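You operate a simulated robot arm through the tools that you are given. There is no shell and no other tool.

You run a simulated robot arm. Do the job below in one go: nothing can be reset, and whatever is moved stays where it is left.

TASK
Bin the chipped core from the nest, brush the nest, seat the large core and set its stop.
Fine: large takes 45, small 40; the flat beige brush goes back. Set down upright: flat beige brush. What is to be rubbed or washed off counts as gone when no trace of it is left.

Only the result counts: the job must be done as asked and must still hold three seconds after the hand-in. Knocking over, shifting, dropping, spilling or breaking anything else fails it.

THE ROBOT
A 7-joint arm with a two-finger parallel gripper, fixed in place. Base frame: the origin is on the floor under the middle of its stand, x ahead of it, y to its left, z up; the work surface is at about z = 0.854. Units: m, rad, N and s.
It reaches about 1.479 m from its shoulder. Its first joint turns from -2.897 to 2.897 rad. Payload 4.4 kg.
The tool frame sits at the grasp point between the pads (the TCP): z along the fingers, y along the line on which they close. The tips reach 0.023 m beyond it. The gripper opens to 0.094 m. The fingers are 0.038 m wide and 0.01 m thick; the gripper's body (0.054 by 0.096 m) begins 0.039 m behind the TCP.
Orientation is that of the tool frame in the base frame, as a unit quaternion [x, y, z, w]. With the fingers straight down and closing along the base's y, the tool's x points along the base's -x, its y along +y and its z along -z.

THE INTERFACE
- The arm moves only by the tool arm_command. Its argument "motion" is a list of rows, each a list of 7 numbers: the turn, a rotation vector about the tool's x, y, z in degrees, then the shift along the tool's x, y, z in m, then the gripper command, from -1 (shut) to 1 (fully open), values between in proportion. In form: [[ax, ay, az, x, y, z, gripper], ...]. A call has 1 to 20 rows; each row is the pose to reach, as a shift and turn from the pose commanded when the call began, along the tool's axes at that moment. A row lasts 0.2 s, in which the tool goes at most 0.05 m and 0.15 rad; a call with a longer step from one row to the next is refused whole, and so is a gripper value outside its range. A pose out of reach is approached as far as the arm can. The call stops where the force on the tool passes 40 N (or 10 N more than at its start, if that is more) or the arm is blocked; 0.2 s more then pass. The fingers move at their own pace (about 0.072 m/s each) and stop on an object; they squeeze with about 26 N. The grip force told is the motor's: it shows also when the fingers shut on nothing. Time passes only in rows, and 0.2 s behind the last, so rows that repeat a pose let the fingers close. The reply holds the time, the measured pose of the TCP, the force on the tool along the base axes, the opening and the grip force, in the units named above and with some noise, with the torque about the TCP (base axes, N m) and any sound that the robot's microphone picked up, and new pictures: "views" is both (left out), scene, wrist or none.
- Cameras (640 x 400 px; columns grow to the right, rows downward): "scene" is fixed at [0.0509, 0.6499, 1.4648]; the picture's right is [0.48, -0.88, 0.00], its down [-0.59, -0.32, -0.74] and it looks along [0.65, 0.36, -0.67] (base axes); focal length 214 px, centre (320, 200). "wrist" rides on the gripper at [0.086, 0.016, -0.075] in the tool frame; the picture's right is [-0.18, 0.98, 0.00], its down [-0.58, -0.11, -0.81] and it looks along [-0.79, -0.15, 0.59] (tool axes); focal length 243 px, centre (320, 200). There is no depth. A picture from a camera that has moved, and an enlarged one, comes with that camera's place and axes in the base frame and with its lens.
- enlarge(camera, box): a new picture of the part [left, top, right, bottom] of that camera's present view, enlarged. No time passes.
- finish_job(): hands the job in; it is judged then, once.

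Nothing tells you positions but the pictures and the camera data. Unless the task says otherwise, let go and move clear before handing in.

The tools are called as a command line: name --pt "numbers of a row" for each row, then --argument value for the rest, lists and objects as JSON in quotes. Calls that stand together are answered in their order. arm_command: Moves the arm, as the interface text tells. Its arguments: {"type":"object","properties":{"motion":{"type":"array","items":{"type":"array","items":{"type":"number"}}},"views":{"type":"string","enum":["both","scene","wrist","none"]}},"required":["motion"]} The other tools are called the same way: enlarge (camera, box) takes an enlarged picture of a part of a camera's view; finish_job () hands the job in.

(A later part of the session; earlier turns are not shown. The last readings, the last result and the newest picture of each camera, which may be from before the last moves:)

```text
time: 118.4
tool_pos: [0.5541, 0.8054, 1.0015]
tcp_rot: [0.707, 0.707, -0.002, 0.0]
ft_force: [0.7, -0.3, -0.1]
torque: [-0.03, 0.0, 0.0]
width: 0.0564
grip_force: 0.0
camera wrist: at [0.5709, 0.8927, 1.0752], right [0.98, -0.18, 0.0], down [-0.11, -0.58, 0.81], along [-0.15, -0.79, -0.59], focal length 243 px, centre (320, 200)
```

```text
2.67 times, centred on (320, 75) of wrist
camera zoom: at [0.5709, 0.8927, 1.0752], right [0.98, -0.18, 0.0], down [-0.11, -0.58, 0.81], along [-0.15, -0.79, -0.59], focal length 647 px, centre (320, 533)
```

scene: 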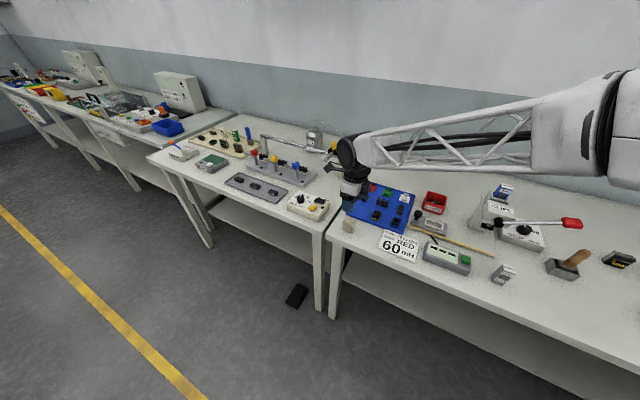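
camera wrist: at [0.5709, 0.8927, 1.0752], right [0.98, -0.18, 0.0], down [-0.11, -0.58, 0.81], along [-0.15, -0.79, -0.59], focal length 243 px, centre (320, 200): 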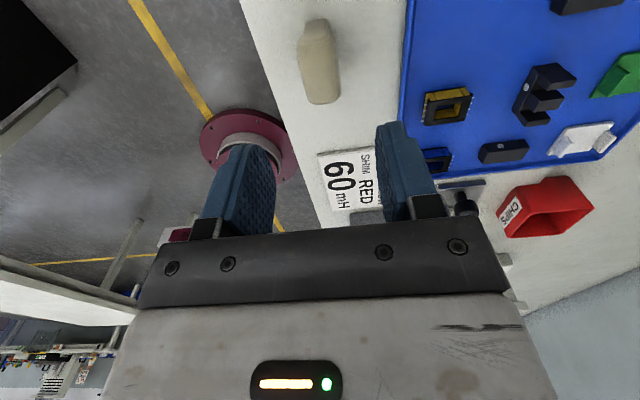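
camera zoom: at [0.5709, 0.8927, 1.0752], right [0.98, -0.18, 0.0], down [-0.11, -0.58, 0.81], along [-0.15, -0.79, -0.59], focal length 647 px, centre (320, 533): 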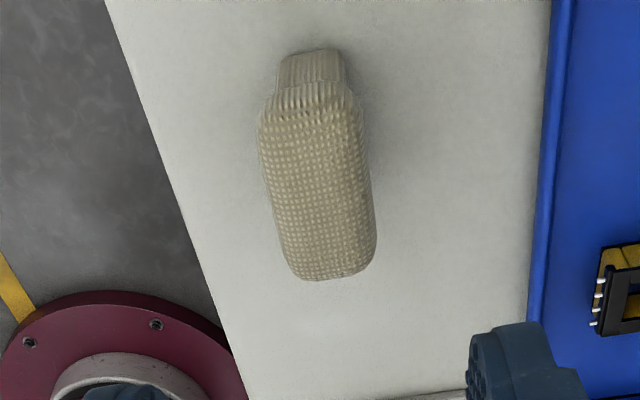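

The beige block is back on its spot. I'll travel high, yaw back to 0, and take a frontal look at the wooden brush.

arm_command --pt "0 0 0 0 -0.01 -0.045 0.2" --pt "0 0 0 0 -0.02 -0.09 0.2" --pt "0 0 -8 -0.03 -0.03 -0.12 0.2" --pt "0 0 -16 -0.07 -0.04 -0.14 0.2" --pt "0 0 -24 -0.115 -0.05 -0.15 0.2" --pt "0 0 -32 -0.16 -0.054 -0.15 0.2" --pt "0 0 -40 -0.205 -0.054 -0.15 0.2" --pt "0 0 -48 -0.25 -0.054 -0.15 0.2" --pt "0 0 -56 -0.295 -0.054 -0.15 0.2" --pt "0 0 -64 -0.34 -0.054 -0.15 0.2" --pt "0 0 -72 -0.385 -0.054 -0.15 0.2" --pt "0 0 -80 -0.43 -0.054 -0.15 0.2" --pt "0 0 -88 -0.475 -0.054 -0.15 0.2" --pt "0 0 -90 -0.52 -0.054 -0.15 0.2" --pt "0 0 -90 -0.565 -0.054 -0.15 0.2" --pt "0 0 -90 -0.61 -0.054 -0.15 0.2" --pt "0 0 -90 -0.635 -0.054 -0.15 0.2" --pt "0 0 -90 -0.635 -0.054 -0.15 0.2"

enlarge --camera "wrist" --box '[250, 80, 430, 220]'

```text
time: 122.2
tool_pos: [0.5019, 0.1693, 1.1508]
tcp_rot: [-0.002, 1.0, 0.0, -0.001]
ft_force: [-0.4, -0.5, 1.2]
torque: [0.02, -0.02, -0.03]
width: 0.0563
grip_force: 0.0
camera wrist: at [0.4151, 0.1858, 1.225], right [0.18, 0.98, 0.0], down [0.58, -0.11, 0.81], along [0.79, -0.15, -0.59], focal length 243 px, centre (320, 200)
```

scene: 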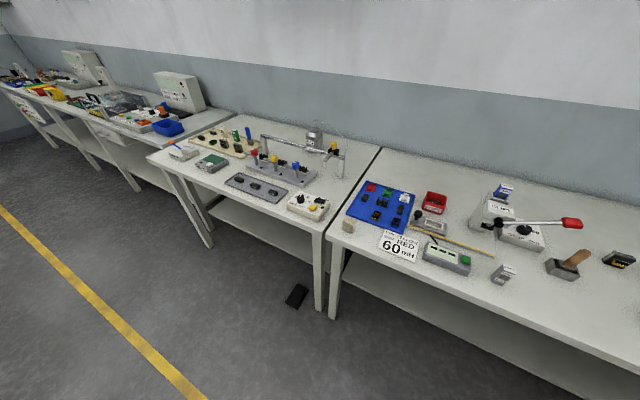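
wrist: 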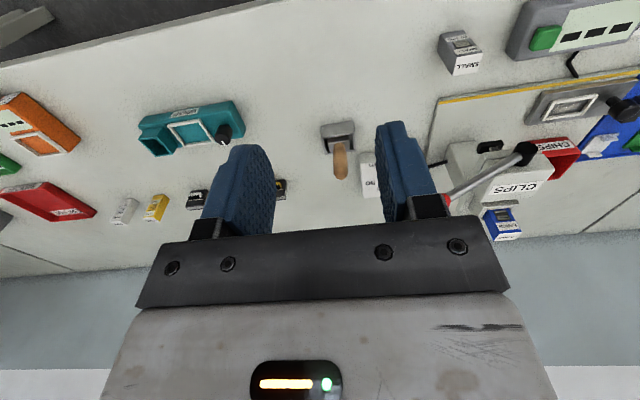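

```text
2.86 times, centred on (340, 150) of wrist
camera zoom: at [0.4151, 0.1858, 1.225], right [0.18, 0.98, 0.0], down [0.58, -0.11, 0.81], along [0.79, -0.15, -0.59], focal length 693 px, centre (263, 343)
```

zoom: 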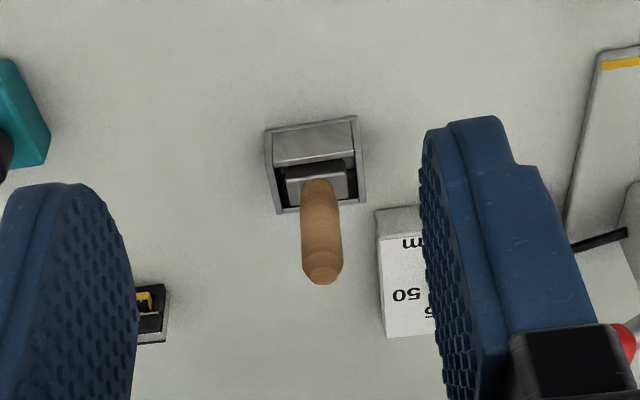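

enlarge --camera "wrist" --box '[315, 110, 365, 150]'

enlarge --camera "wrist" --box '[310, 110, 375, 190]'

```text
10.00 times, centred on (340, 130) of wrist
camera zoom: at [0.4151, 0.1858, 1.225], right [0.18, 0.98, 0.0], down [0.58, -0.11, 0.81], along [0.79, -0.15, -0.59], focal length 2426 px, centre (120, 900)
```

zoom: 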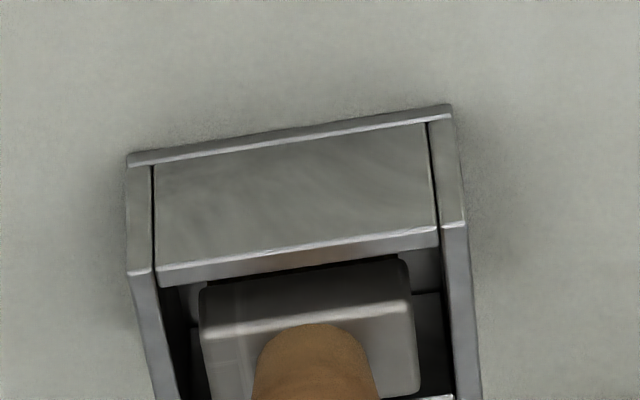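

```text
5.00 times, centred on (342, 150) of wrist
camera zoom: at [0.4151, 0.1858, 1.225], right [0.18, 0.98, 0.0], down [0.58, -0.11, 0.81], along [0.79, -0.15, -0.59], focal length 1213 px, centre (208, 450)
```

zoom: 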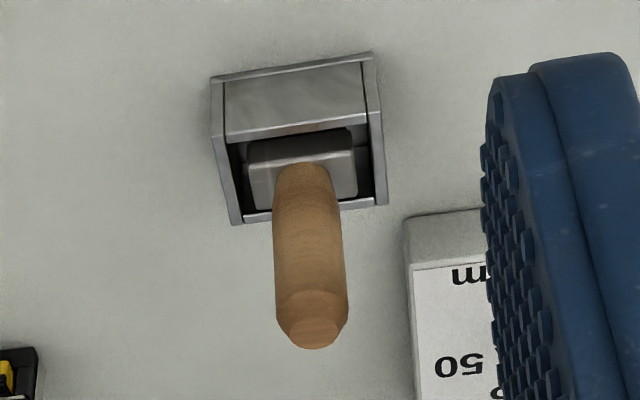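

The wooden brush stands in its own fitted box. Before touching it, I should give the beige brush a fair test with real fast strokes along y, at light pressure so the nest doesn't drag along. I'll go back to pick it up.

arm_command --pt "0 0 0 0 0.04 0 0.2" --pt "0 0 8 0 0.085 0 0.2" --pt "0 0 16 0 0.13 0 0.2" --pt "0 0 24 0 0.175 0 0.2" --pt "0 0 32 0 0.22 0 0.2" --pt "0 0 40 0 0.265 0 0.2" --pt "0 0 48 0 0.31 0 0.2" --pt "0 0 56 0 0.355 0 0.2" --pt "0 0 64 0 0.4 0 0.2" --pt "0 0 72 0 0.445 0 0.2" --pt "0 0 80 0 0.49 0 0.2" --pt "0 0 88 -0.01 0.535 0 0.2" --pt "0 0 90 -0.02 0.58 0.01 0.2" --pt "0 0 90 -0.035 0.62 0.03 0.2" --pt "0 0 90 -0.0525 0.6362 0.06 0.2" --pt "0 0 90 -0.0525 0.6362 0.1 0.2" --pt "0 0 90 -0.0525 0.6362 0.145 0.2" --pt "0 0 90 -0.0525 0.6362 0.19 0.2" --pt "0 0 90 -0.0525 0.6362 0.19 0.2"

enlarge --camera "wrist" --box '[220, 20, 420, 180]'

```text
time: 126.2
tool_pos: [0.5519, 0.8076, 0.9591]
tcp_rot: [0.707, 0.707, 0.0, -0.001]
ft_force: [0.5, -0.2, 0.7]
torque: [0.02, -0.02, -0.03]
width: 0.0565
grip_force: 0.0
camera wrist: at [0.5692, 0.8945, 1.0337], right [0.98, -0.18, 0.0], down [-0.11, -0.58, 0.81], along [-0.15, -0.79, -0.59], focal length 243 px, centre (320, 200)
```

scene: 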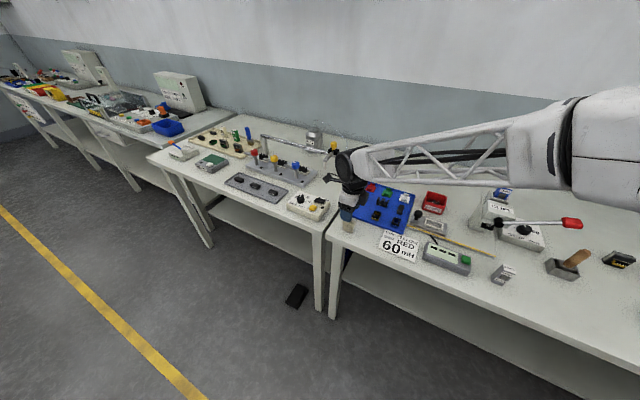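
wrist: 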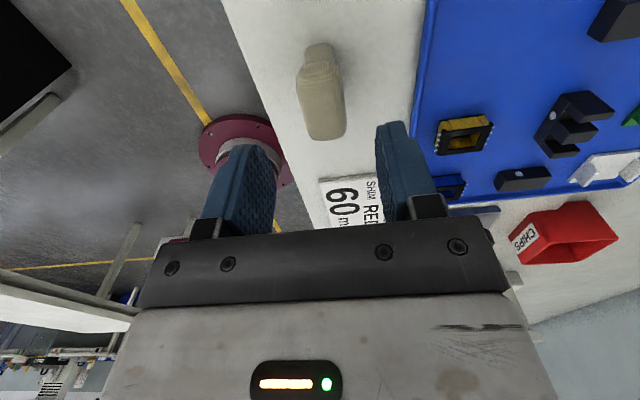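

```text
2.50 times, centred on (320, 100) of wrist
camera zoom: at [0.5692, 0.8945, 1.0337], right [0.98, -0.18, 0.0], down [-0.11, -0.58, 0.81], along [-0.15, -0.79, -0.59], focal length 606 px, centre (320, 450)
```

zoom: 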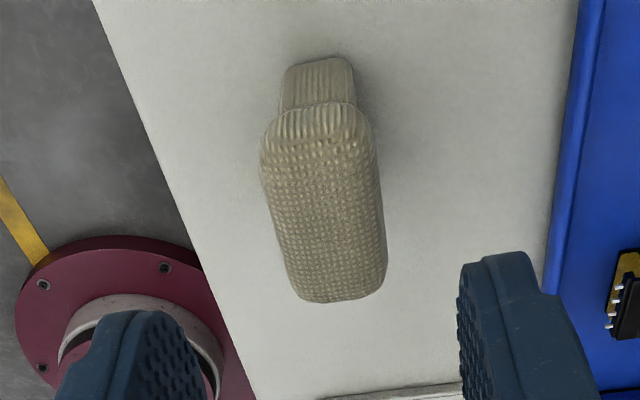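

arm_command --pt "0 0 0 -0.0022 0.002 0.02 0.2" --pt "0 0 0 -0.0022 0.002 0.045 0.2" --pt "0 0 0 -0.0022 0.002 0.0615 0.2" --pt "0 0 0 -0.0022 0.002 0.0615 0.2" --pt "0 0 0 -0.0022 0.002 0.0615 -1" --pt "0 0 0 -0.0022 0.002 0.0615 -1" --pt "0 0 0 -0.0022 0.002 0.0615 -1" --pt "0 0 0 -0.0022 0.002 0.0615 -1" --views "none"

arm_command --pt "0 0 0 0 0 -0.015 -1" --pt "0 0 0 0 0 -0.05 -1" --pt "0 0 0 0 0 -0.09 -1" --pt "0 0 0 -0.0385 0.0222 -0.1 -1" --pt "0 0 0 -0.077 0.0444 -0.1 -1" --pt "0 0 0 -0.1156 0.0666 -0.1 -1" --pt "0 0 0 -0.1541 0.0888 -0.1 -1" --pt "0 0 0 -0.1927 0.111 -0.1 -1" --pt "0 0 0 -0.2312 0.1332 -0.1 -1" --pt "0 0 0 -0.2698 0.1562 -0.1 -1" --pt "0 0 0 -0.2698 0.1562 -0.1 -1" --views "wrist"

enlarge --camera "wrist" --box '[240, 0, 400, 120]'

```text
time: 128.0
tool_pos: [0.554, 0.804, 0.8984]
tcp_rot: [0.708, 0.707, 0.0, -0.001]
ft_force: [-0.4, 0.1, 0.6]
torque: [-0.02, 0.02, 0.0]
width: 0.0273
grip_force: 26.2
```

```text
time: 130.4
tool_pos: [0.7126, 0.5344, 0.9998]
tcp_rot: [0.707, 0.707, -0.001, -0.001]
ft_force: [-0.5, 0.6, 0.5]
torque: [0.0, 0.04, 0.0]
width: 0.0271
grip_force: 26.1
camera wrist: at [0.7282, 0.6218, 1.0734], right [0.98, -0.18, 0.0], down [-0.11, -0.58, 0.81], along [-0.15, -0.79, -0.59], focal length 243 px, centre (320, 200)
```

wrist: 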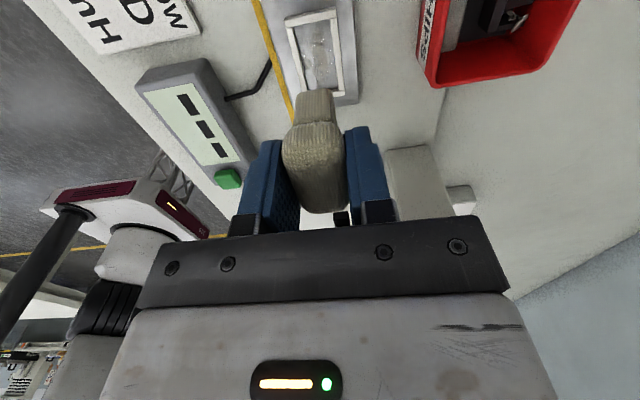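

```text
3.33 times, centred on (320, 60) of wrist
camera zoom: at [0.7282, 0.6218, 1.0734], right [0.98, -0.18, 0.0], down [-0.11, -0.58, 0.81], along [-0.15, -0.79, -0.59], focal length 809 px, centre (320, 667)
```

zoom: 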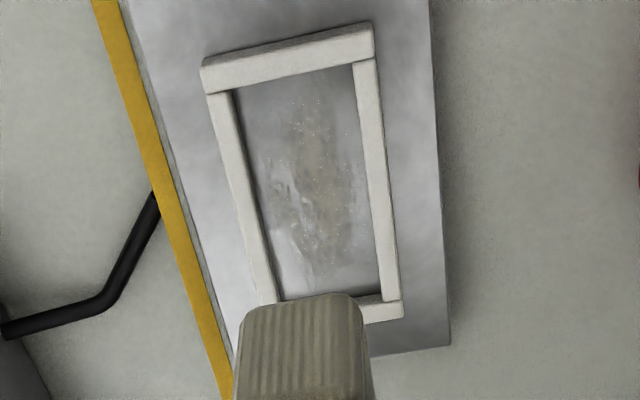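

I have the brush again above the nest. I'll descend gently to a light contact.

arm_command --pt "0 0 0 0 0 0.03 -1" --pt "0 0 0 0 0 0.06 -1" --pt "0 0 0 0 0 0.074 -1" --pt "0 0 0 0 0 0.0755 -1" --pt "0 0 0 0 0 0.0755 -1" --views "none"

arm_command --pt "0 0 0 0 0 0.001 -1" --pt "0 0 0 0 0 0.001 -1" --views "none"

arm_command --pt "0 0 0 0 0 0.001 -1" --pt "0 0 0 0 0 0.001 -1" --views "none"

```text
time: 131.6
tool_pos: [0.7116, 0.5345, 0.9236]
tcp_rot: [0.707, 0.707, -0.001, 0.0]
ft_force: [0.1, 0.5, 0.1]
torque: [-0.03, 0.0, -0.01]
width: 0.0271
grip_force: 25.7
```

```text
time: 132.2
tool_pos: [0.7113, 0.5355, 0.9219]
tcp_rot: [0.707, 0.707, -0.001, -0.001]
ft_force: [0.7, 0.6, -0.5]
torque: [-0.03, -0.01, 0.0]
width: 0.0272
grip_force: 26.0
```

```text
time: 132.8
tool_pos: [0.7109, 0.5355, 0.9222]
tcp_rot: [0.707, 0.707, 0.001, 0.0]
ft_force: [0.1, 0.0, -0.3]
torque: [0.01, 0.0, -0.04]
width: 0.0271
grip_force: 26.0
```

arm_command --pt "0 0 0 0 0 0.0007 -1" --pt "0 0 0 0 0 0.0007 -1" --views "none"

arm_command --pt "0 0 0 0 0 0.0005 -1" --pt "0 0 0 0 0 0.0005 -1" --views "none"

arm_command --pt "0 0 0 0 0 0.0005 -1" --pt "0 0 0 0 0 0.0005 -1" --views "none"

```text
time: 133.4
tool_pos: [0.7113, 0.5336, 0.9207]
tcp_rot: [0.707, 0.707, -0.001, -0.001]
ft_force: [0.4, 0.2, -0.6]
torque: [-0.01, -0.04, 0.0]
width: 0.0269
grip_force: 26.0
```

```text
time: 134.0
tool_pos: [0.711, 0.5338, 0.9211]
tcp_rot: [0.707, 0.707, 0.0, 0.0]
ft_force: [-0.5, -1.9, 5.2]
torque: [-0.09, -0.03, 0.0]
width: 0.0271
grip_force: 26.0
```

```text
time: 134.6
tool_pos: [0.7111, 0.5346, 0.9196]
tcp_rot: [0.708, 0.707, 0.0, 0.0]
ft_force: [-0.7, -3.1, 14.6]
torque: [-0.14, 0.02, 0.02]
width: 0.0271
grip_force: 25.5
```

Contact is found: onset plus 0.5 mm gives 15 N. I'll ease to about 3 N and do fast diagonal strokes.

arm_command --pt "0 0 0 -0.002 0 -0.0006 -1" --pt "0 0 0 -0.007 -0.003 -0.0006 -1" --pt "0 0 0 0.003 0.003 -0.0006 -1" --pt "0 0 0 -0.007 -0.003 -0.0006 -1" --pt "0 0 0 0.003 0.003 -0.0006 -1" --pt "0 0 0 -0.007 -0.003 -0.0006 -1" --pt "0 0 0 0.003 0.003 -0.0006 -1" --pt "0 0 0 -0.007 0.003 -0.0006 -1" --pt "0 0 0 0.003 -0.003 -0.0006 -1" --pt "0 0 0 -0.007 0.003 -0.0006 -1" --pt "0 0 0 0.003 -0.003 -0.0006 -1" --pt "0 0 0 -0.007 0.003 -0.0006 -1" --pt "0 0 0 0.003 -0.003 -0.0006 -1" --pt "0 0 0 -0.007 0 -0.0006 -1" --pt "0 0 0 0.003 0 -0.0006 -1" --pt "0 0 0 -0.007 0 -0.0006 -1" --pt "0 0 0 0.003 0 -0.0006 -1" --pt "0 0 0 -0.007 0 -0.0006 -1" --views "wrist"

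enlarge --camera "scene" --box '[415, 195, 465, 240]'

enlarge --camera "wrist" --box '[250, 20, 390, 140]'

```text
time: 138.4
tool_pos: [0.7101, 0.5288, 0.9203]
tcp_rot: [0.707, 0.708, -0.001, 0.0]
ft_force: [-0.2, 2.7, 6.0]
torque: [0.18, 0.03, 0.03]
width: 0.027
grip_force: 25.8
camera wrist: at [0.7278, 0.6149, 0.9946], right [0.98, -0.18, 0.0], down [-0.11, -0.58, 0.81], along [-0.15, -0.79, -0.59], focal length 243 px, centre (320, 200)
```

wrist: 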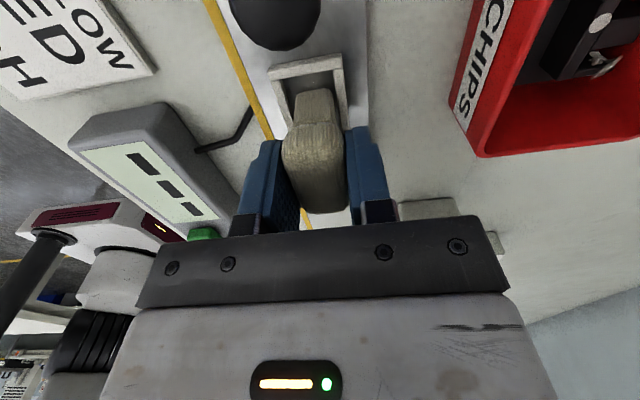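

```text
8.89 times, centred on (440, 218) of scene
camera zoom: at [0.0509, 0.6499, 1.4648], right [0.48, -0.88, 0.0], down [-0.59, -0.32, -0.74], along [0.65, 0.36, -0.67], focal length 1906 px, centre (-747, 44)
```

zoom: 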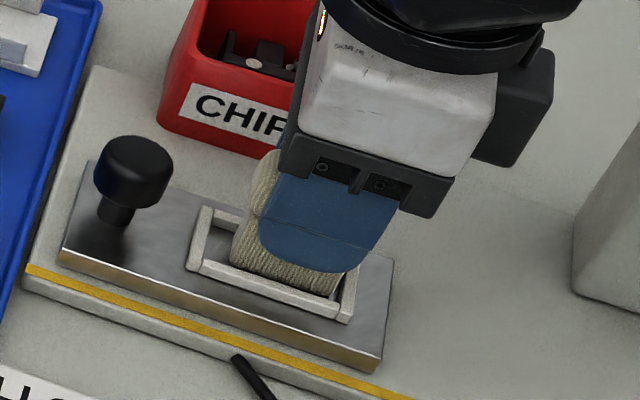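

```text
3.33 times, centred on (320, 80) of wrist
camera zoom: at [0.7278, 0.6149, 0.9946], right [0.98, -0.18, 0.0], down [-0.11, -0.58, 0.81], along [-0.15, -0.79, -0.59], focal length 809 px, centre (320, 600)
```

zoom: 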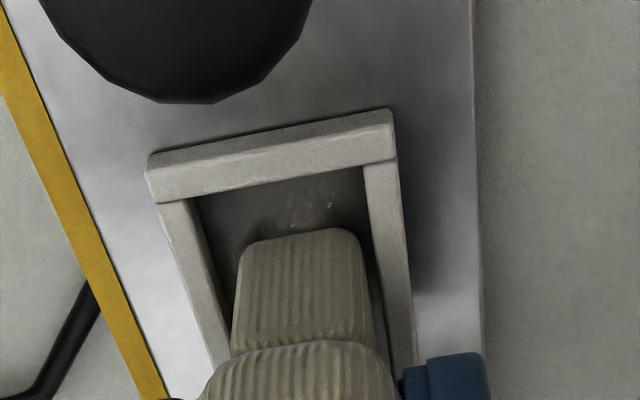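

Now there is true relative motion, with the nest staying nearly put. I'll lift and check.

arm_command --pt "0 0 0 0.005 0 -0.003 -1" --pt "0 0 0 0.005 0 -0.02 -1" --pt "0 0 0 0.005 0 -0.05 -1" --pt "0 0 0 0.005 0 -0.077 -1" --pt "0 0 0 0.005 0 -0.077 -1" --views "wrist"

enlarge --camera "wrist" --box '[240, 0, 400, 120]'

enlarge --camera "scene" --box '[425, 210, 455, 235]'

```text
time: 139.6
tool_pos: [0.7097, 0.5323, 0.9967]
tcp_rot: [0.707, 0.708, 0.0, 0.0]
ft_force: [1.3, 0.0, -0.1]
torque: [0.02, -0.01, -0.03]
width: 0.0271
grip_force: 25.9
camera wrist: at [0.7267, 0.6198, 1.0719], right [0.98, -0.18, 0.0], down [-0.11, -0.58, 0.81], along [-0.15, -0.79, -0.59], focal length 243 px, centre (320, 200)
```

wrist: 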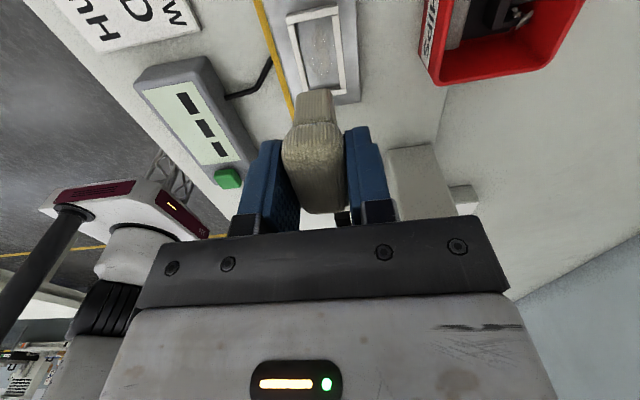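

```text
3.33 times, centred on (320, 60) of wrist
camera zoom: at [0.7267, 0.6198, 1.0719], right [0.98, -0.18, 0.0], down [-0.11, -0.58, 0.81], along [-0.15, -0.79, -0.59], focal length 809 px, centre (320, 667)
```

zoom: 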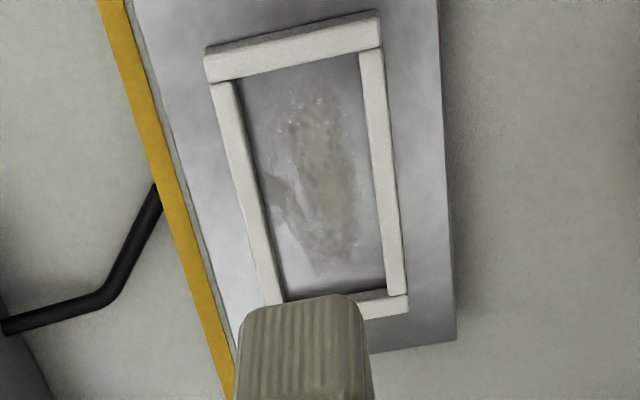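

```text
16.00 times, centred on (440, 222) of scene
camera zoom: at [0.0509, 0.6499, 1.4648], right [0.48, -0.88, 0.0], down [-0.59, -0.32, -0.74], along [0.65, 0.36, -0.67], focal length 3432 px, centre (-1600, -160)
```

zoom: 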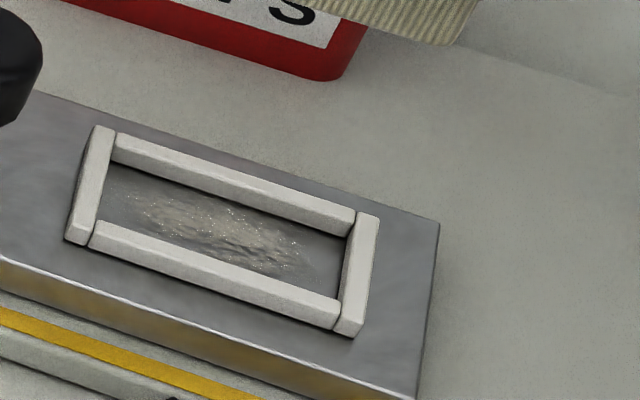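

Still unchanged after genuine strokes, so this block isn't the tool that cleans the nest. I'll return it to its place and try the wooden brush from the box.

arm_command --pt "0 0 0 0.0405 -0.0223 0 -1" --pt "0 0 0 0.081 -0.0446 0 -1" --pt "0 0 0 0.1215 -0.0669 0 -1" --pt "0 0 0 0.162 -0.0892 0 -1" --pt "0 0 0 0.2025 -0.1116 0 -1" --pt "0 0 0 0.238 -0.1339 0 -1" --pt "0 0 0 0.2738 -0.1562 0 -1" --pt "0 0 0 0.2738 -0.1562 0.04 -1" --pt "0 0 0 0.2738 -0.1562 0.08 -1" --pt "0 0 0 0.2738 -0.1562 0.094 -1" --pt "0 0 0 0.2738 -0.1562 0.094 -1" --views "scene"

arm_command --pt "0 0 0 0 0 0.002 -1" --pt "0 0 0 0 0 0.003 -1" --pt "0 0 0 0 0 0.003 -1" --views "none"

```text
time: 142.0
tool_pos: [0.5536, 0.808, 0.9038]
tcp_rot: [0.707, 0.707, -0.001, 0.0]
ft_force: [-0.7, -0.5, -0.1]
torque: [-0.01, -0.02, -0.01]
width: 0.0272
grip_force: 25.8
```

scene: 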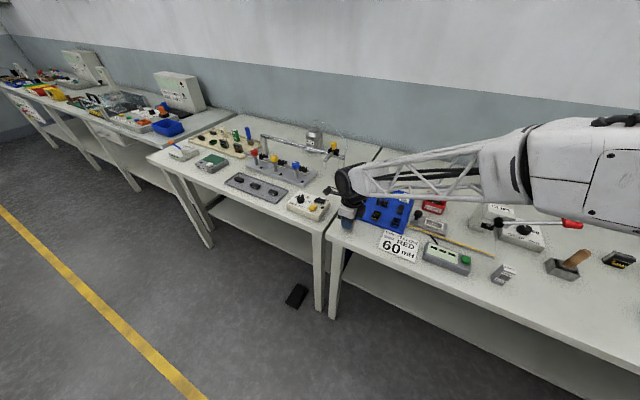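

```text
time: 142.8
tool_pos: [0.5545, 0.8061, 0.9019]
tcp_rot: [0.707, 0.707, -0.001, 0.0]
ft_force: [0.4, -0.4, -0.6]
torque: [0.02, -0.03, 0.03]
width: 0.0274
grip_force: 25.6
```

arm_command --pt "0 0 0 -0.0015 0 0.001 -1" --pt "0 0 0 -0.0015 0 0.002 -1" --pt "0 0 0 -0.0015 0 0.002 -1" --views "none"

arm_command --pt "0 0 0 0 0 0.001 -1" --pt "0 0 0 0 0 0.001 -1" --views "none"

arm_command --pt "0 0 0 0 0 0.001 -1" --pt "0 0 0 0 0 0.001 -1" --views "none"

```text
time: 143.6
tool_pos: [0.5551, 0.8055, 0.898]
tcp_rot: [0.707, 0.707, -0.001, -0.001]
ft_force: [0.1, 0.4, 0.5]
torque: [0.01, 0.03, 0.0]
width: 0.0271
grip_force: 26.3
```

```text
time: 144.2
tool_pos: [0.5551, 0.806, 0.898]
tcp_rot: [0.707, 0.707, -0.001, 0.0]
ft_force: [-2.7, 0.2, 7.7]
torque: [-0.02, 0.03, -0.03]
width: 0.0271
grip_force: 25.8
```

```text
time: 144.8
tool_pos: [0.5545, 0.8057, 0.8984]
tcp_rot: [0.707, 0.707, 0.0, -0.001]
ft_force: [-1.0, -0.3, 21.6]
torque: [-0.02, 0.02, -0.06]
width: 0.0271
grip_force: 26.0
```

arm_command --pt "0 0 0 0 0 -0.0014 -1" --pt "0 0 0 0 0 -0.0014 0.0" --pt "0 0 0 0 0 -0.0014 0.2" --pt "0 0 0 0 0 -0.0014 0.2" --pt "0 0 0 0 0 -0.03 0.2" --pt "0 0 0 0 0 -0.07 0.2" --pt "0 0 0 0 0 -0.11 0.2" --pt "0 0 0 0 0 -0.11 0.2" --views "wrist"

enlarge --camera "scene" --box '[325, 200, 375, 245]'

```text
time: 146.6
tool_pos: [0.5556, 0.8043, 1.0069]
tcp_rot: [0.707, 0.707, -0.001, -0.001]
ft_force: [0.7, 0.6, 0.0]
torque: [0.02, -0.04, 0.02]
width: 0.0561
grip_force: 0.0
camera wrist: at [0.5709, 0.8918, 1.0815], right [0.98, -0.18, 0.0], down [-0.11, -0.58, 0.81], along [-0.15, -0.79, -0.59], focal length 243 px, centre (320, 200)
```

wrist: 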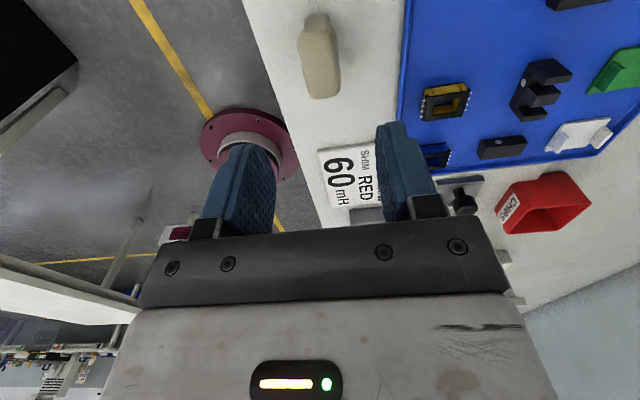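

```text
8.89 times, centred on (350, 222) of scene
camera zoom: at [0.0509, 0.6499, 1.4648], right [0.48, -0.88, 0.0], down [-0.59, -0.32, -0.74], along [0.65, 0.36, -0.67], focal length 1906 px, centre (53, 0)
```

zoom: 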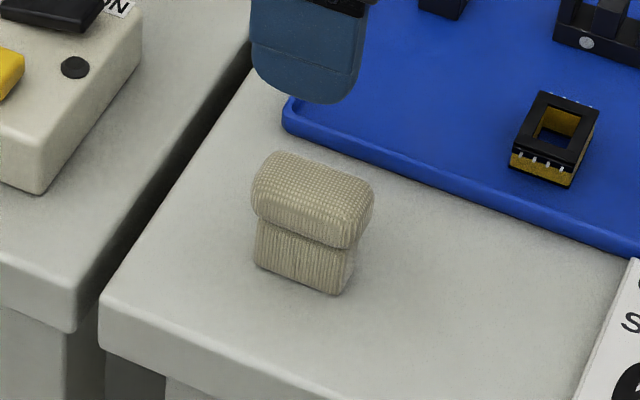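

enlarge --camera "scene" --box '[338, 212, 362, 236]'

```text
16.00 times, centred on (350, 224) of scene
camera zoom: at [0.0509, 0.6499, 1.4648], right [0.48, -0.88, 0.0], down [-0.59, -0.32, -0.74], along [0.65, 0.36, -0.67], focal length 3432 px, centre (-160, -184)
```

zoom: 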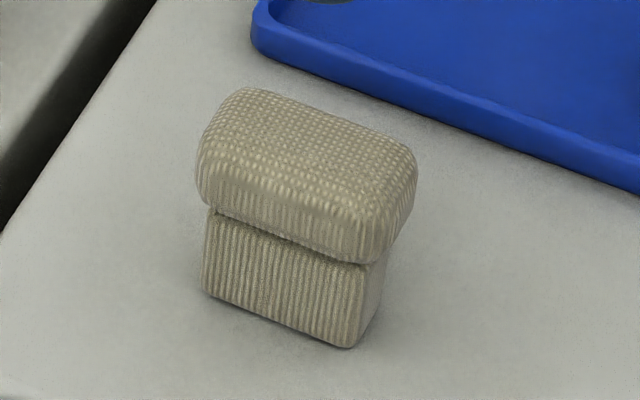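

The block is back in place. I'll travel to the wooden brush again with yaw 0.

arm_command --pt "0 0 0 0 -0.01 -0.045 0.2" --pt "0 0 0 0 -0.02 -0.09 0.2" --pt "0 0 -8 -0.03 -0.03 -0.12 0.2" --pt "0 0 -16 -0.07 -0.04 -0.14 0.2" --pt "0 0 -24 -0.115 -0.05 -0.15 0.2" --pt "0 0 -32 -0.16 -0.054 -0.15 0.2" --pt "0 0 -40 -0.205 -0.054 -0.15 0.2" --pt "0 0 -48 -0.25 -0.054 -0.15 0.2" --pt "0 0 -56 -0.295 -0.054 -0.15 0.2" --pt "0 0 -64 -0.34 -0.054 -0.15 0.2" --pt "0 0 -72 -0.385 -0.054 -0.15 0.2" --pt "0 0 -80 -0.43 -0.054 -0.15 0.2" --pt "0 0 -88 -0.475 -0.054 -0.15 0.2" --pt "0 0 -90 -0.52 -0.054 -0.15 0.2" --pt "0 0 -90 -0.565 -0.054 -0.15 0.2" --pt "0 0 -90 -0.61 -0.054 -0.15 0.2" --pt "0 0 -90 -0.639 -0.03 -0.15 0.2" --pt "0 0 -90 -0.639 0.01 -0.15 0.2" --pt "0 0 -90 -0.639 0.05 -0.15 0.2" --pt "0 0 -90 -0.639 0.05 -0.15 0.2"

enlarge --camera "wrist" --box '[260, 40, 440, 190]'

enlarge --camera "scene" --box '[500, 150, 640, 290]'

```text
time: 150.8
tool_pos: [0.6051, 0.1665, 1.1579]
tcp_rot: [0.0, 1.0, 0.0, -0.001]
ft_force: [0.1, 0.1, -0.1]
torque: [-0.04, 0.03, -0.01]
width: 0.0565
grip_force: 0.1
camera wrist: at [0.5188, 0.1827, 1.232], right [0.18, 0.98, 0.0], down [0.58, -0.11, 0.81], along [0.79, -0.15, -0.59], focal length 243 px, centre (320, 200)
```

scene: 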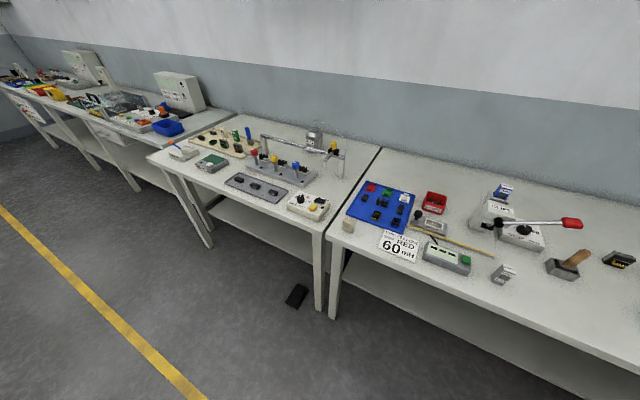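
wrist: 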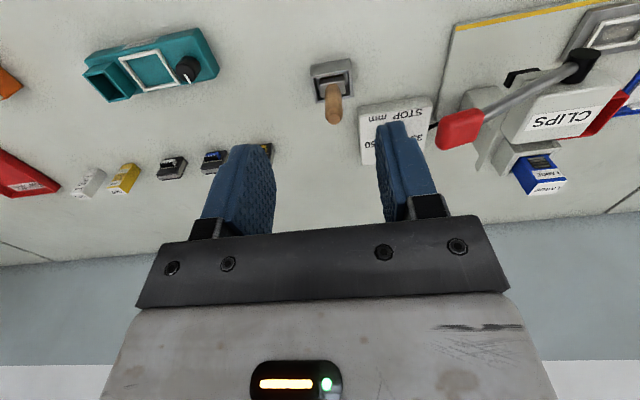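

```text
2.67 times, centred on (350, 115) of wrist
camera zoom: at [0.5188, 0.1827, 1.232], right [0.18, 0.98, 0.0], down [0.58, -0.11, 0.81], along [0.79, -0.15, -0.59], focal length 647 px, centre (240, 427)
```

zoom: 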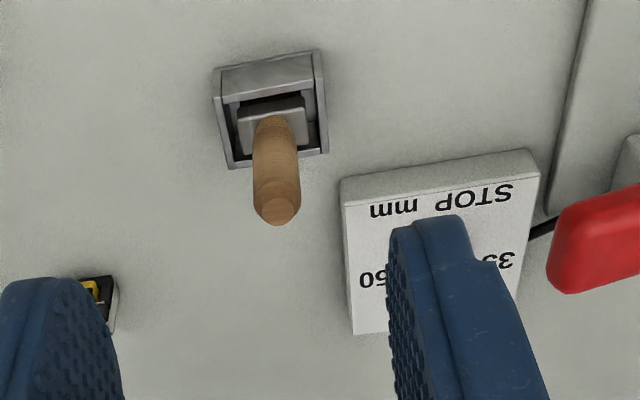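

```text
2.86 times, centred on (570, 220) of scene
camera zoom: at [0.0509, 0.6499, 1.4648], right [0.48, -0.88, 0.0], down [-0.59, -0.32, -0.74], along [0.65, 0.36, -0.67], focal length 613 px, centre (-394, 143)
```

zoom: 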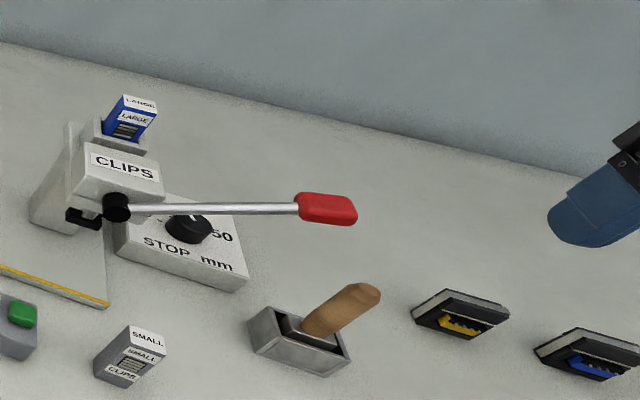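

The lever's red end is at about (0.663, 0.273, 1.067), well to the +y side. I'll go over the handle at (0.707, 0.165) and descend to just above it.

arm_command --pt "0 0 0 -0.034 0 0 0.2" --pt "0 0 0 -0.068 -0.001 0 0.2" --pt "0 0 0 -0.102 -0.0015 0.0 0.2" --pt "0 0 0 -0.102 -0.0015 0.045 0.2" --pt "0 0 0 -0.102 -0.0015 0.09 0.2" --pt "0 0 0 -0.102 -0.0015 0.13 0.2" --pt "0 0 0 -0.102 -0.0015 0.15 0.2" --pt "0 0 0 -0.102 -0.0015 0.15 0.2"

enlarge --camera "wrist" --box '[240, 60, 420, 200]'

enlarge --camera "scene" --box '[520, 190, 630, 290]'

```text
time: 152.6
tool_pos: [0.7078, 0.1655, 1.0057]
tcp_rot: [0.001, 1.0, 0.0, -0.001]
ft_force: [0.9, -0.7, -0.1]
torque: [-0.03, -0.01, -0.02]
width: 0.0566
grip_force: 0.1
camera wrist: at [0.6215, 0.1821, 1.0807], right [0.18, 0.98, 0.0], down [0.58, -0.11, 0.81], along [0.79, -0.15, -0.59], focal length 243 px, centre (320, 200)
```

scene: 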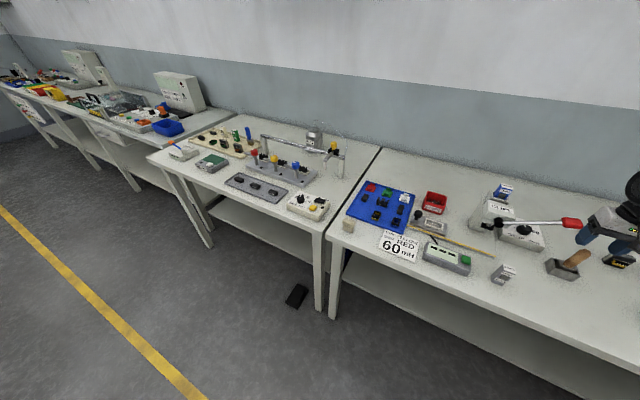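
wrist: 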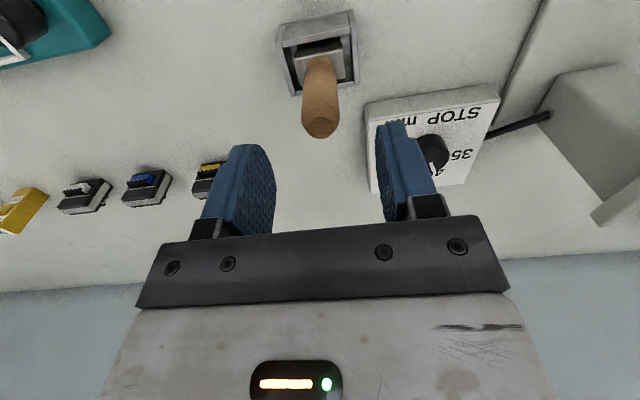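

```text
2.86 times, centred on (330, 130) of wrist
camera zoom: at [0.6215, 0.1821, 1.0807], right [0.18, 0.98, 0.0], down [0.58, -0.11, 0.81], along [0.79, -0.15, -0.59], focal length 693 px, centre (291, 400)
```

zoom: 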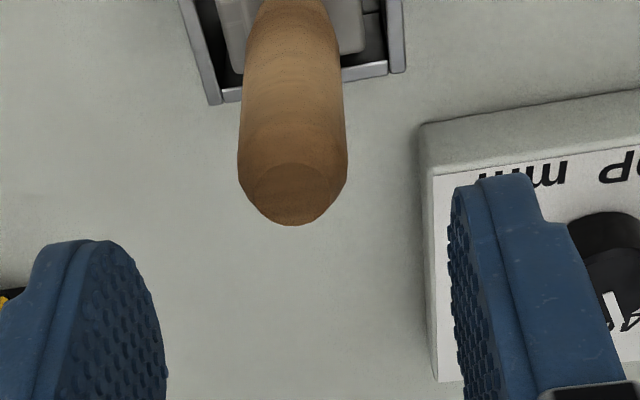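

```text
4.00 times, centred on (575, 240) of scene
camera zoom: at [0.0509, 0.6499, 1.4648], right [0.48, -0.88, 0.0], down [-0.59, -0.32, -0.74], along [0.65, 0.36, -0.67], focal length 858 px, centre (-700, 40)
```

zoom: 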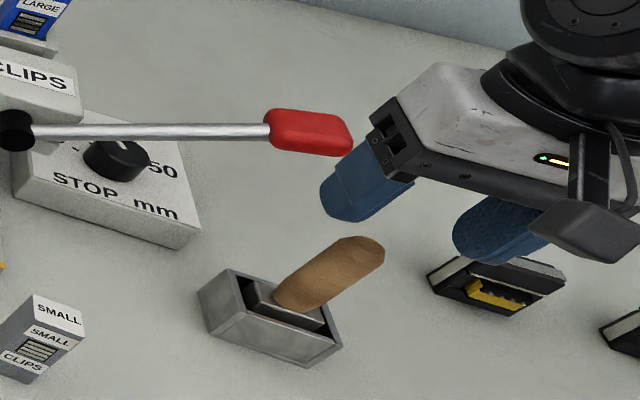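

The handle is centred between the fingers with the lever clear. I'll descend and grip the handle.

arm_command --pt "0 0 0 -0.001 0.001 0.025 0.2" --pt "0 0 0 -0.001 0.001 0.05 0.2" --pt "0 0 0 -0.001 0.001 0.072 0.2" --pt "0 0 0 -0.001 0.001 0.072 0.2"

enlarge --camera "wrist" --box '[220, 0, 440, 200]'

enlarge --camera "scene" --box '[520, 190, 630, 290]'

```text
time: 153.6
tool_pos: [0.7077, 0.1663, 0.9345]
tcp_rot: [0.0, 1.0, 0.0, -0.001]
ft_force: [-0.7, 0.6, 0.6]
torque: [0.0, 0.01, 0.01]
width: 0.0564
grip_force: 0.1
camera wrist: at [0.6216, 0.1825, 1.0088], right [0.18, 0.98, 0.0], down [0.58, -0.11, 0.81], along [0.79, -0.15, -0.59], focal length 243 px, centre (320, 200)
```

scene: 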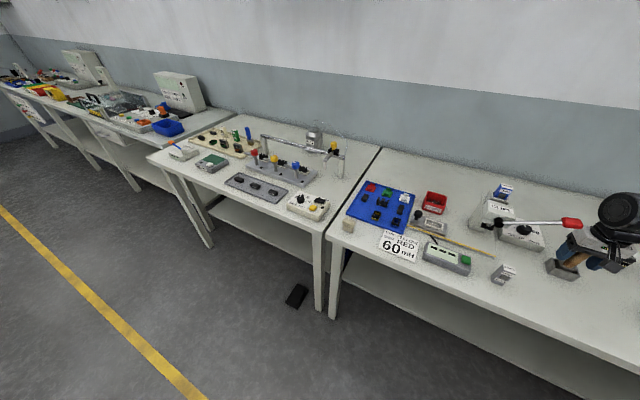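
wrist: 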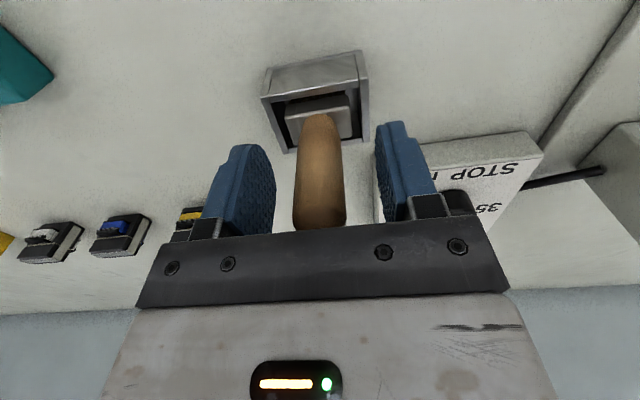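

```text
2.00 times, centred on (330, 100) of wrist
camera zoom: at [0.6216, 0.1825, 1.0088], right [0.18, 0.98, 0.0], down [0.58, -0.11, 0.81], along [0.79, -0.15, -0.59], focal length 485 px, centre (300, 400)
```

zoom: 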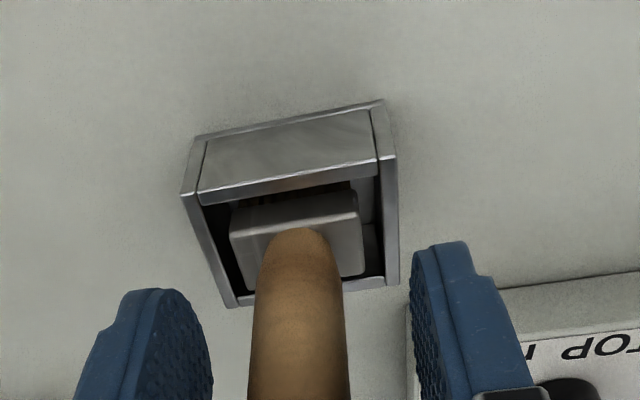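

```text
4.00 times, centred on (575, 240) of scene
camera zoom: at [0.0509, 0.6499, 1.4648], right [0.48, -0.88, 0.0], down [-0.59, -0.32, -0.74], along [0.65, 0.36, -0.67], focal length 858 px, centre (-700, 40)
```

zoom: 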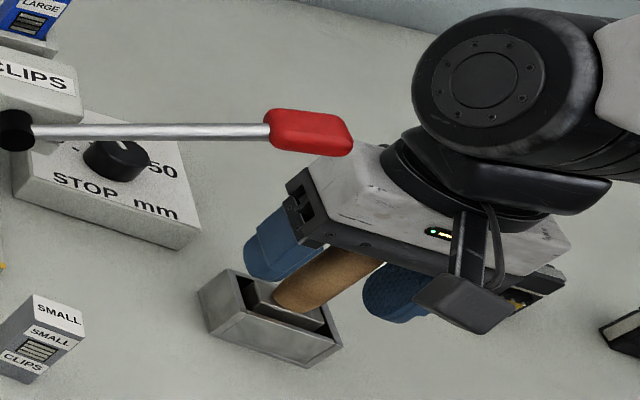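

arm_command --pt "0 0 0 0 0 0 -1" --pt "0 0 0 0 0 0 -1" --pt "0 0 0 0 0 0 -1" --pt "0 0 0 0 0 0 -1" --views "none"

arm_command --pt "0 0 0 0 0 -0.01 -1" --pt "0 0 0 0 0 -0.02 -1" --pt "0 0 0 0 0 -0.03 -1" --pt "0 0 0 0 0 -0.03 -1"

enlarge --camera "scene" --box '[530, 220, 610, 290]'

enlarge --camera "wrist" --box '[240, 20, 400, 160]'

```text
time: 154.6
tool_pos: [0.7073, 0.1659, 0.9347]
tcp_rot: [0.0, 1.0, 0.0, -0.001]
ft_force: [0.8, -0.2, 0.2]
torque: [0.03, 0.04, 0.01]
width: 0.0231
grip_force: 25.7
```

```text
time: 155.6
tool_pos: [0.7082, 0.166, 0.9651]
tcp_rot: [0.001, 1.0, 0.0, -0.001]
ft_force: [-0.1, -0.2, -1.2]
torque: [0.0, -0.01, 0.01]
width: 0.0227
grip_force: 25.9
camera wrist: at [0.6224, 0.1825, 1.0387], right [0.18, 0.98, 0.0], down [0.58, -0.11, 0.81], along [0.79, -0.15, -0.59], focal length 243 px, centre (320, 200)
```

scene: 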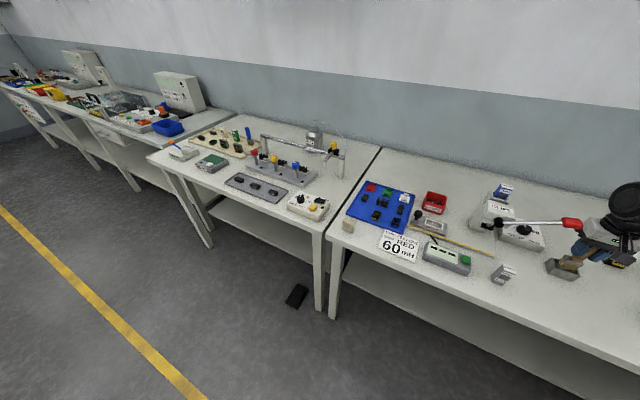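
wrist: 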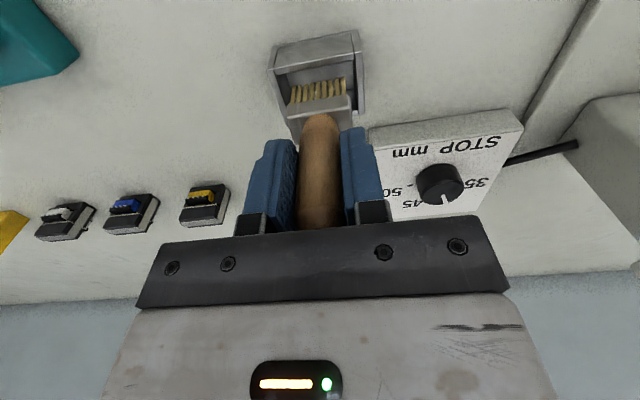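

```text
5.71 times, centred on (570, 255) of scene
camera zoom: at [0.0509, 0.6499, 1.4648], right [0.48, -0.88, 0.0], down [-0.59, -0.32, -0.74], along [0.65, 0.36, -0.67], focal length 1226 px, centre (-1109, -114)
```

zoom: 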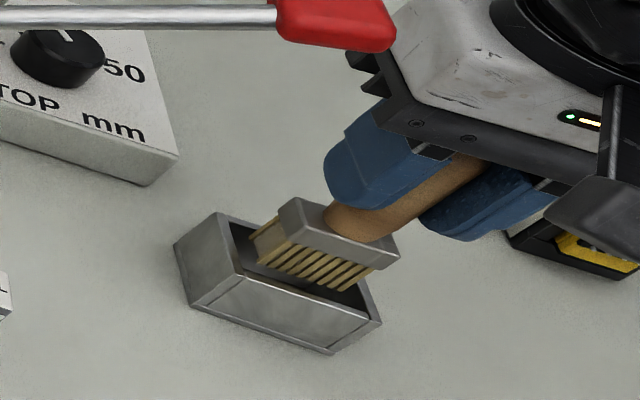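

```text
2.86 times, centred on (320, 90) of wrist
camera zoom: at [0.6224, 0.1825, 1.0387], right [0.18, 0.98, 0.0], down [0.58, -0.11, 0.81], along [0.79, -0.15, -0.59], focal length 693 px, centre (320, 514)
```

zoom: 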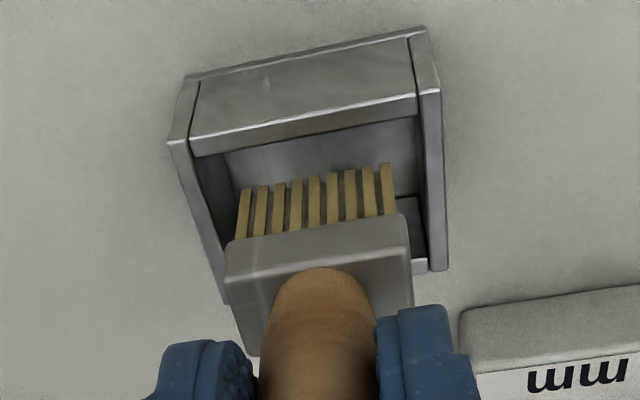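

The wooden brush has a flat head with beige bristles, so this is the flat beige brush and its steel box is where it goes back. I'll lift it out and carry it to the nest, routing around the lever.

arm_command --pt "0 0 0 0 0 -0.045 -1" --pt "0 0 0 0 0 -0.09 -1" --pt "0 0 0 0 0 -0.135 -1" --pt "0 0 0 0.04 0 -0.135 -1" --pt "0 0 0 0.08 0 -0.135 -1" --pt "0 0 0 0.12 0 -0.135 -1" --pt "0 0 0 0.16 0 -0.135 -1" --pt "0 0 0 0.2 0 -0.135 -1" --pt "0 0 0 0.2 0.046 -0.135 -1" --pt "0 0 0 0.2 0.092 -0.135 -1" --pt "0 0 0 0.2 0.138 -0.135 -1" --pt "0 0 0 0.2 0.184 -0.135 -1" --pt "0 0 0 0.2 0.23 -0.135 -1" --pt "0 0 0 0.2 0.276 -0.135 -1" --pt "0 0 0 0.2 0.322 -0.135 -1" --pt "0 0 0 0.2 0.3694 -0.135 -1" --pt "0 0 0 0.2 0.3694 -0.135 -1"

enlarge --camera "scene" --box '[430, 110, 530, 210]'

```text
time: 159.2
tool_pos: [0.5085, 0.5341, 1.1]
tcp_rot: [0.0, 1.0, 0.0, 0.0]
ft_force: [-1.3, -0.1, -1.3]
torque: [0.02, 0.03, 0.02]
width: 0.023
grip_force: 25.7
camera wrist: at [0.4223, 0.5511, 1.1751], right [0.18, 0.98, 0.0], down [0.58, -0.11, 0.81], along [0.79, -0.15, -0.59], focal length 243 px, centre (320, 200)
```

scene: 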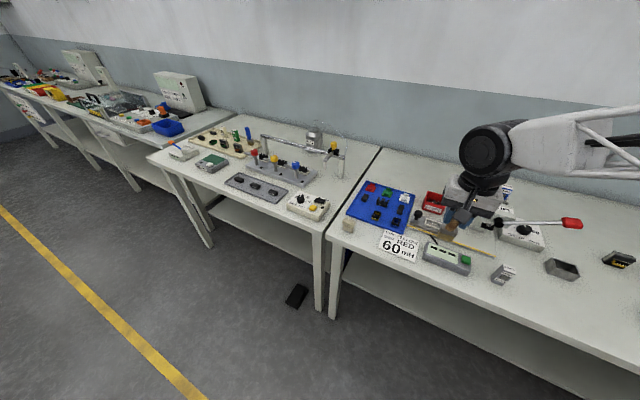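
wrist: 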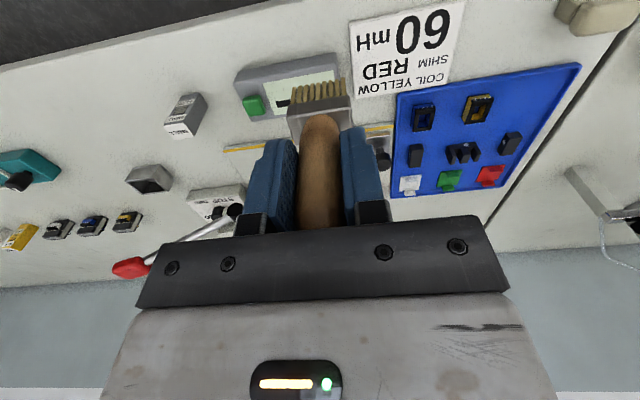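

```text
4.00 times, centred on (480, 160) of scene
camera zoom: at [0.0509, 0.6499, 1.4648], right [0.48, -0.88, 0.0], down [-0.59, -0.32, -0.74], along [0.65, 0.36, -0.67], focal length 858 px, centre (-320, 360)
```

zoom: 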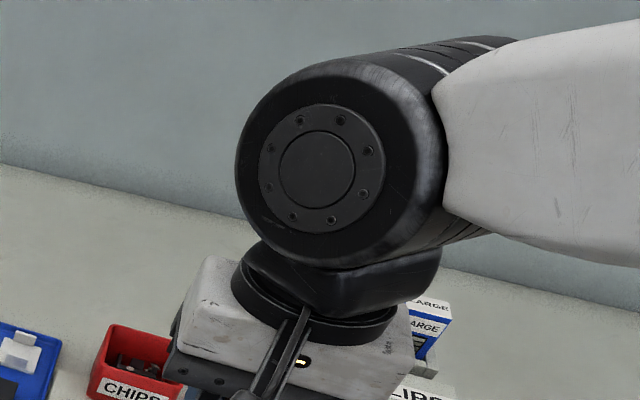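

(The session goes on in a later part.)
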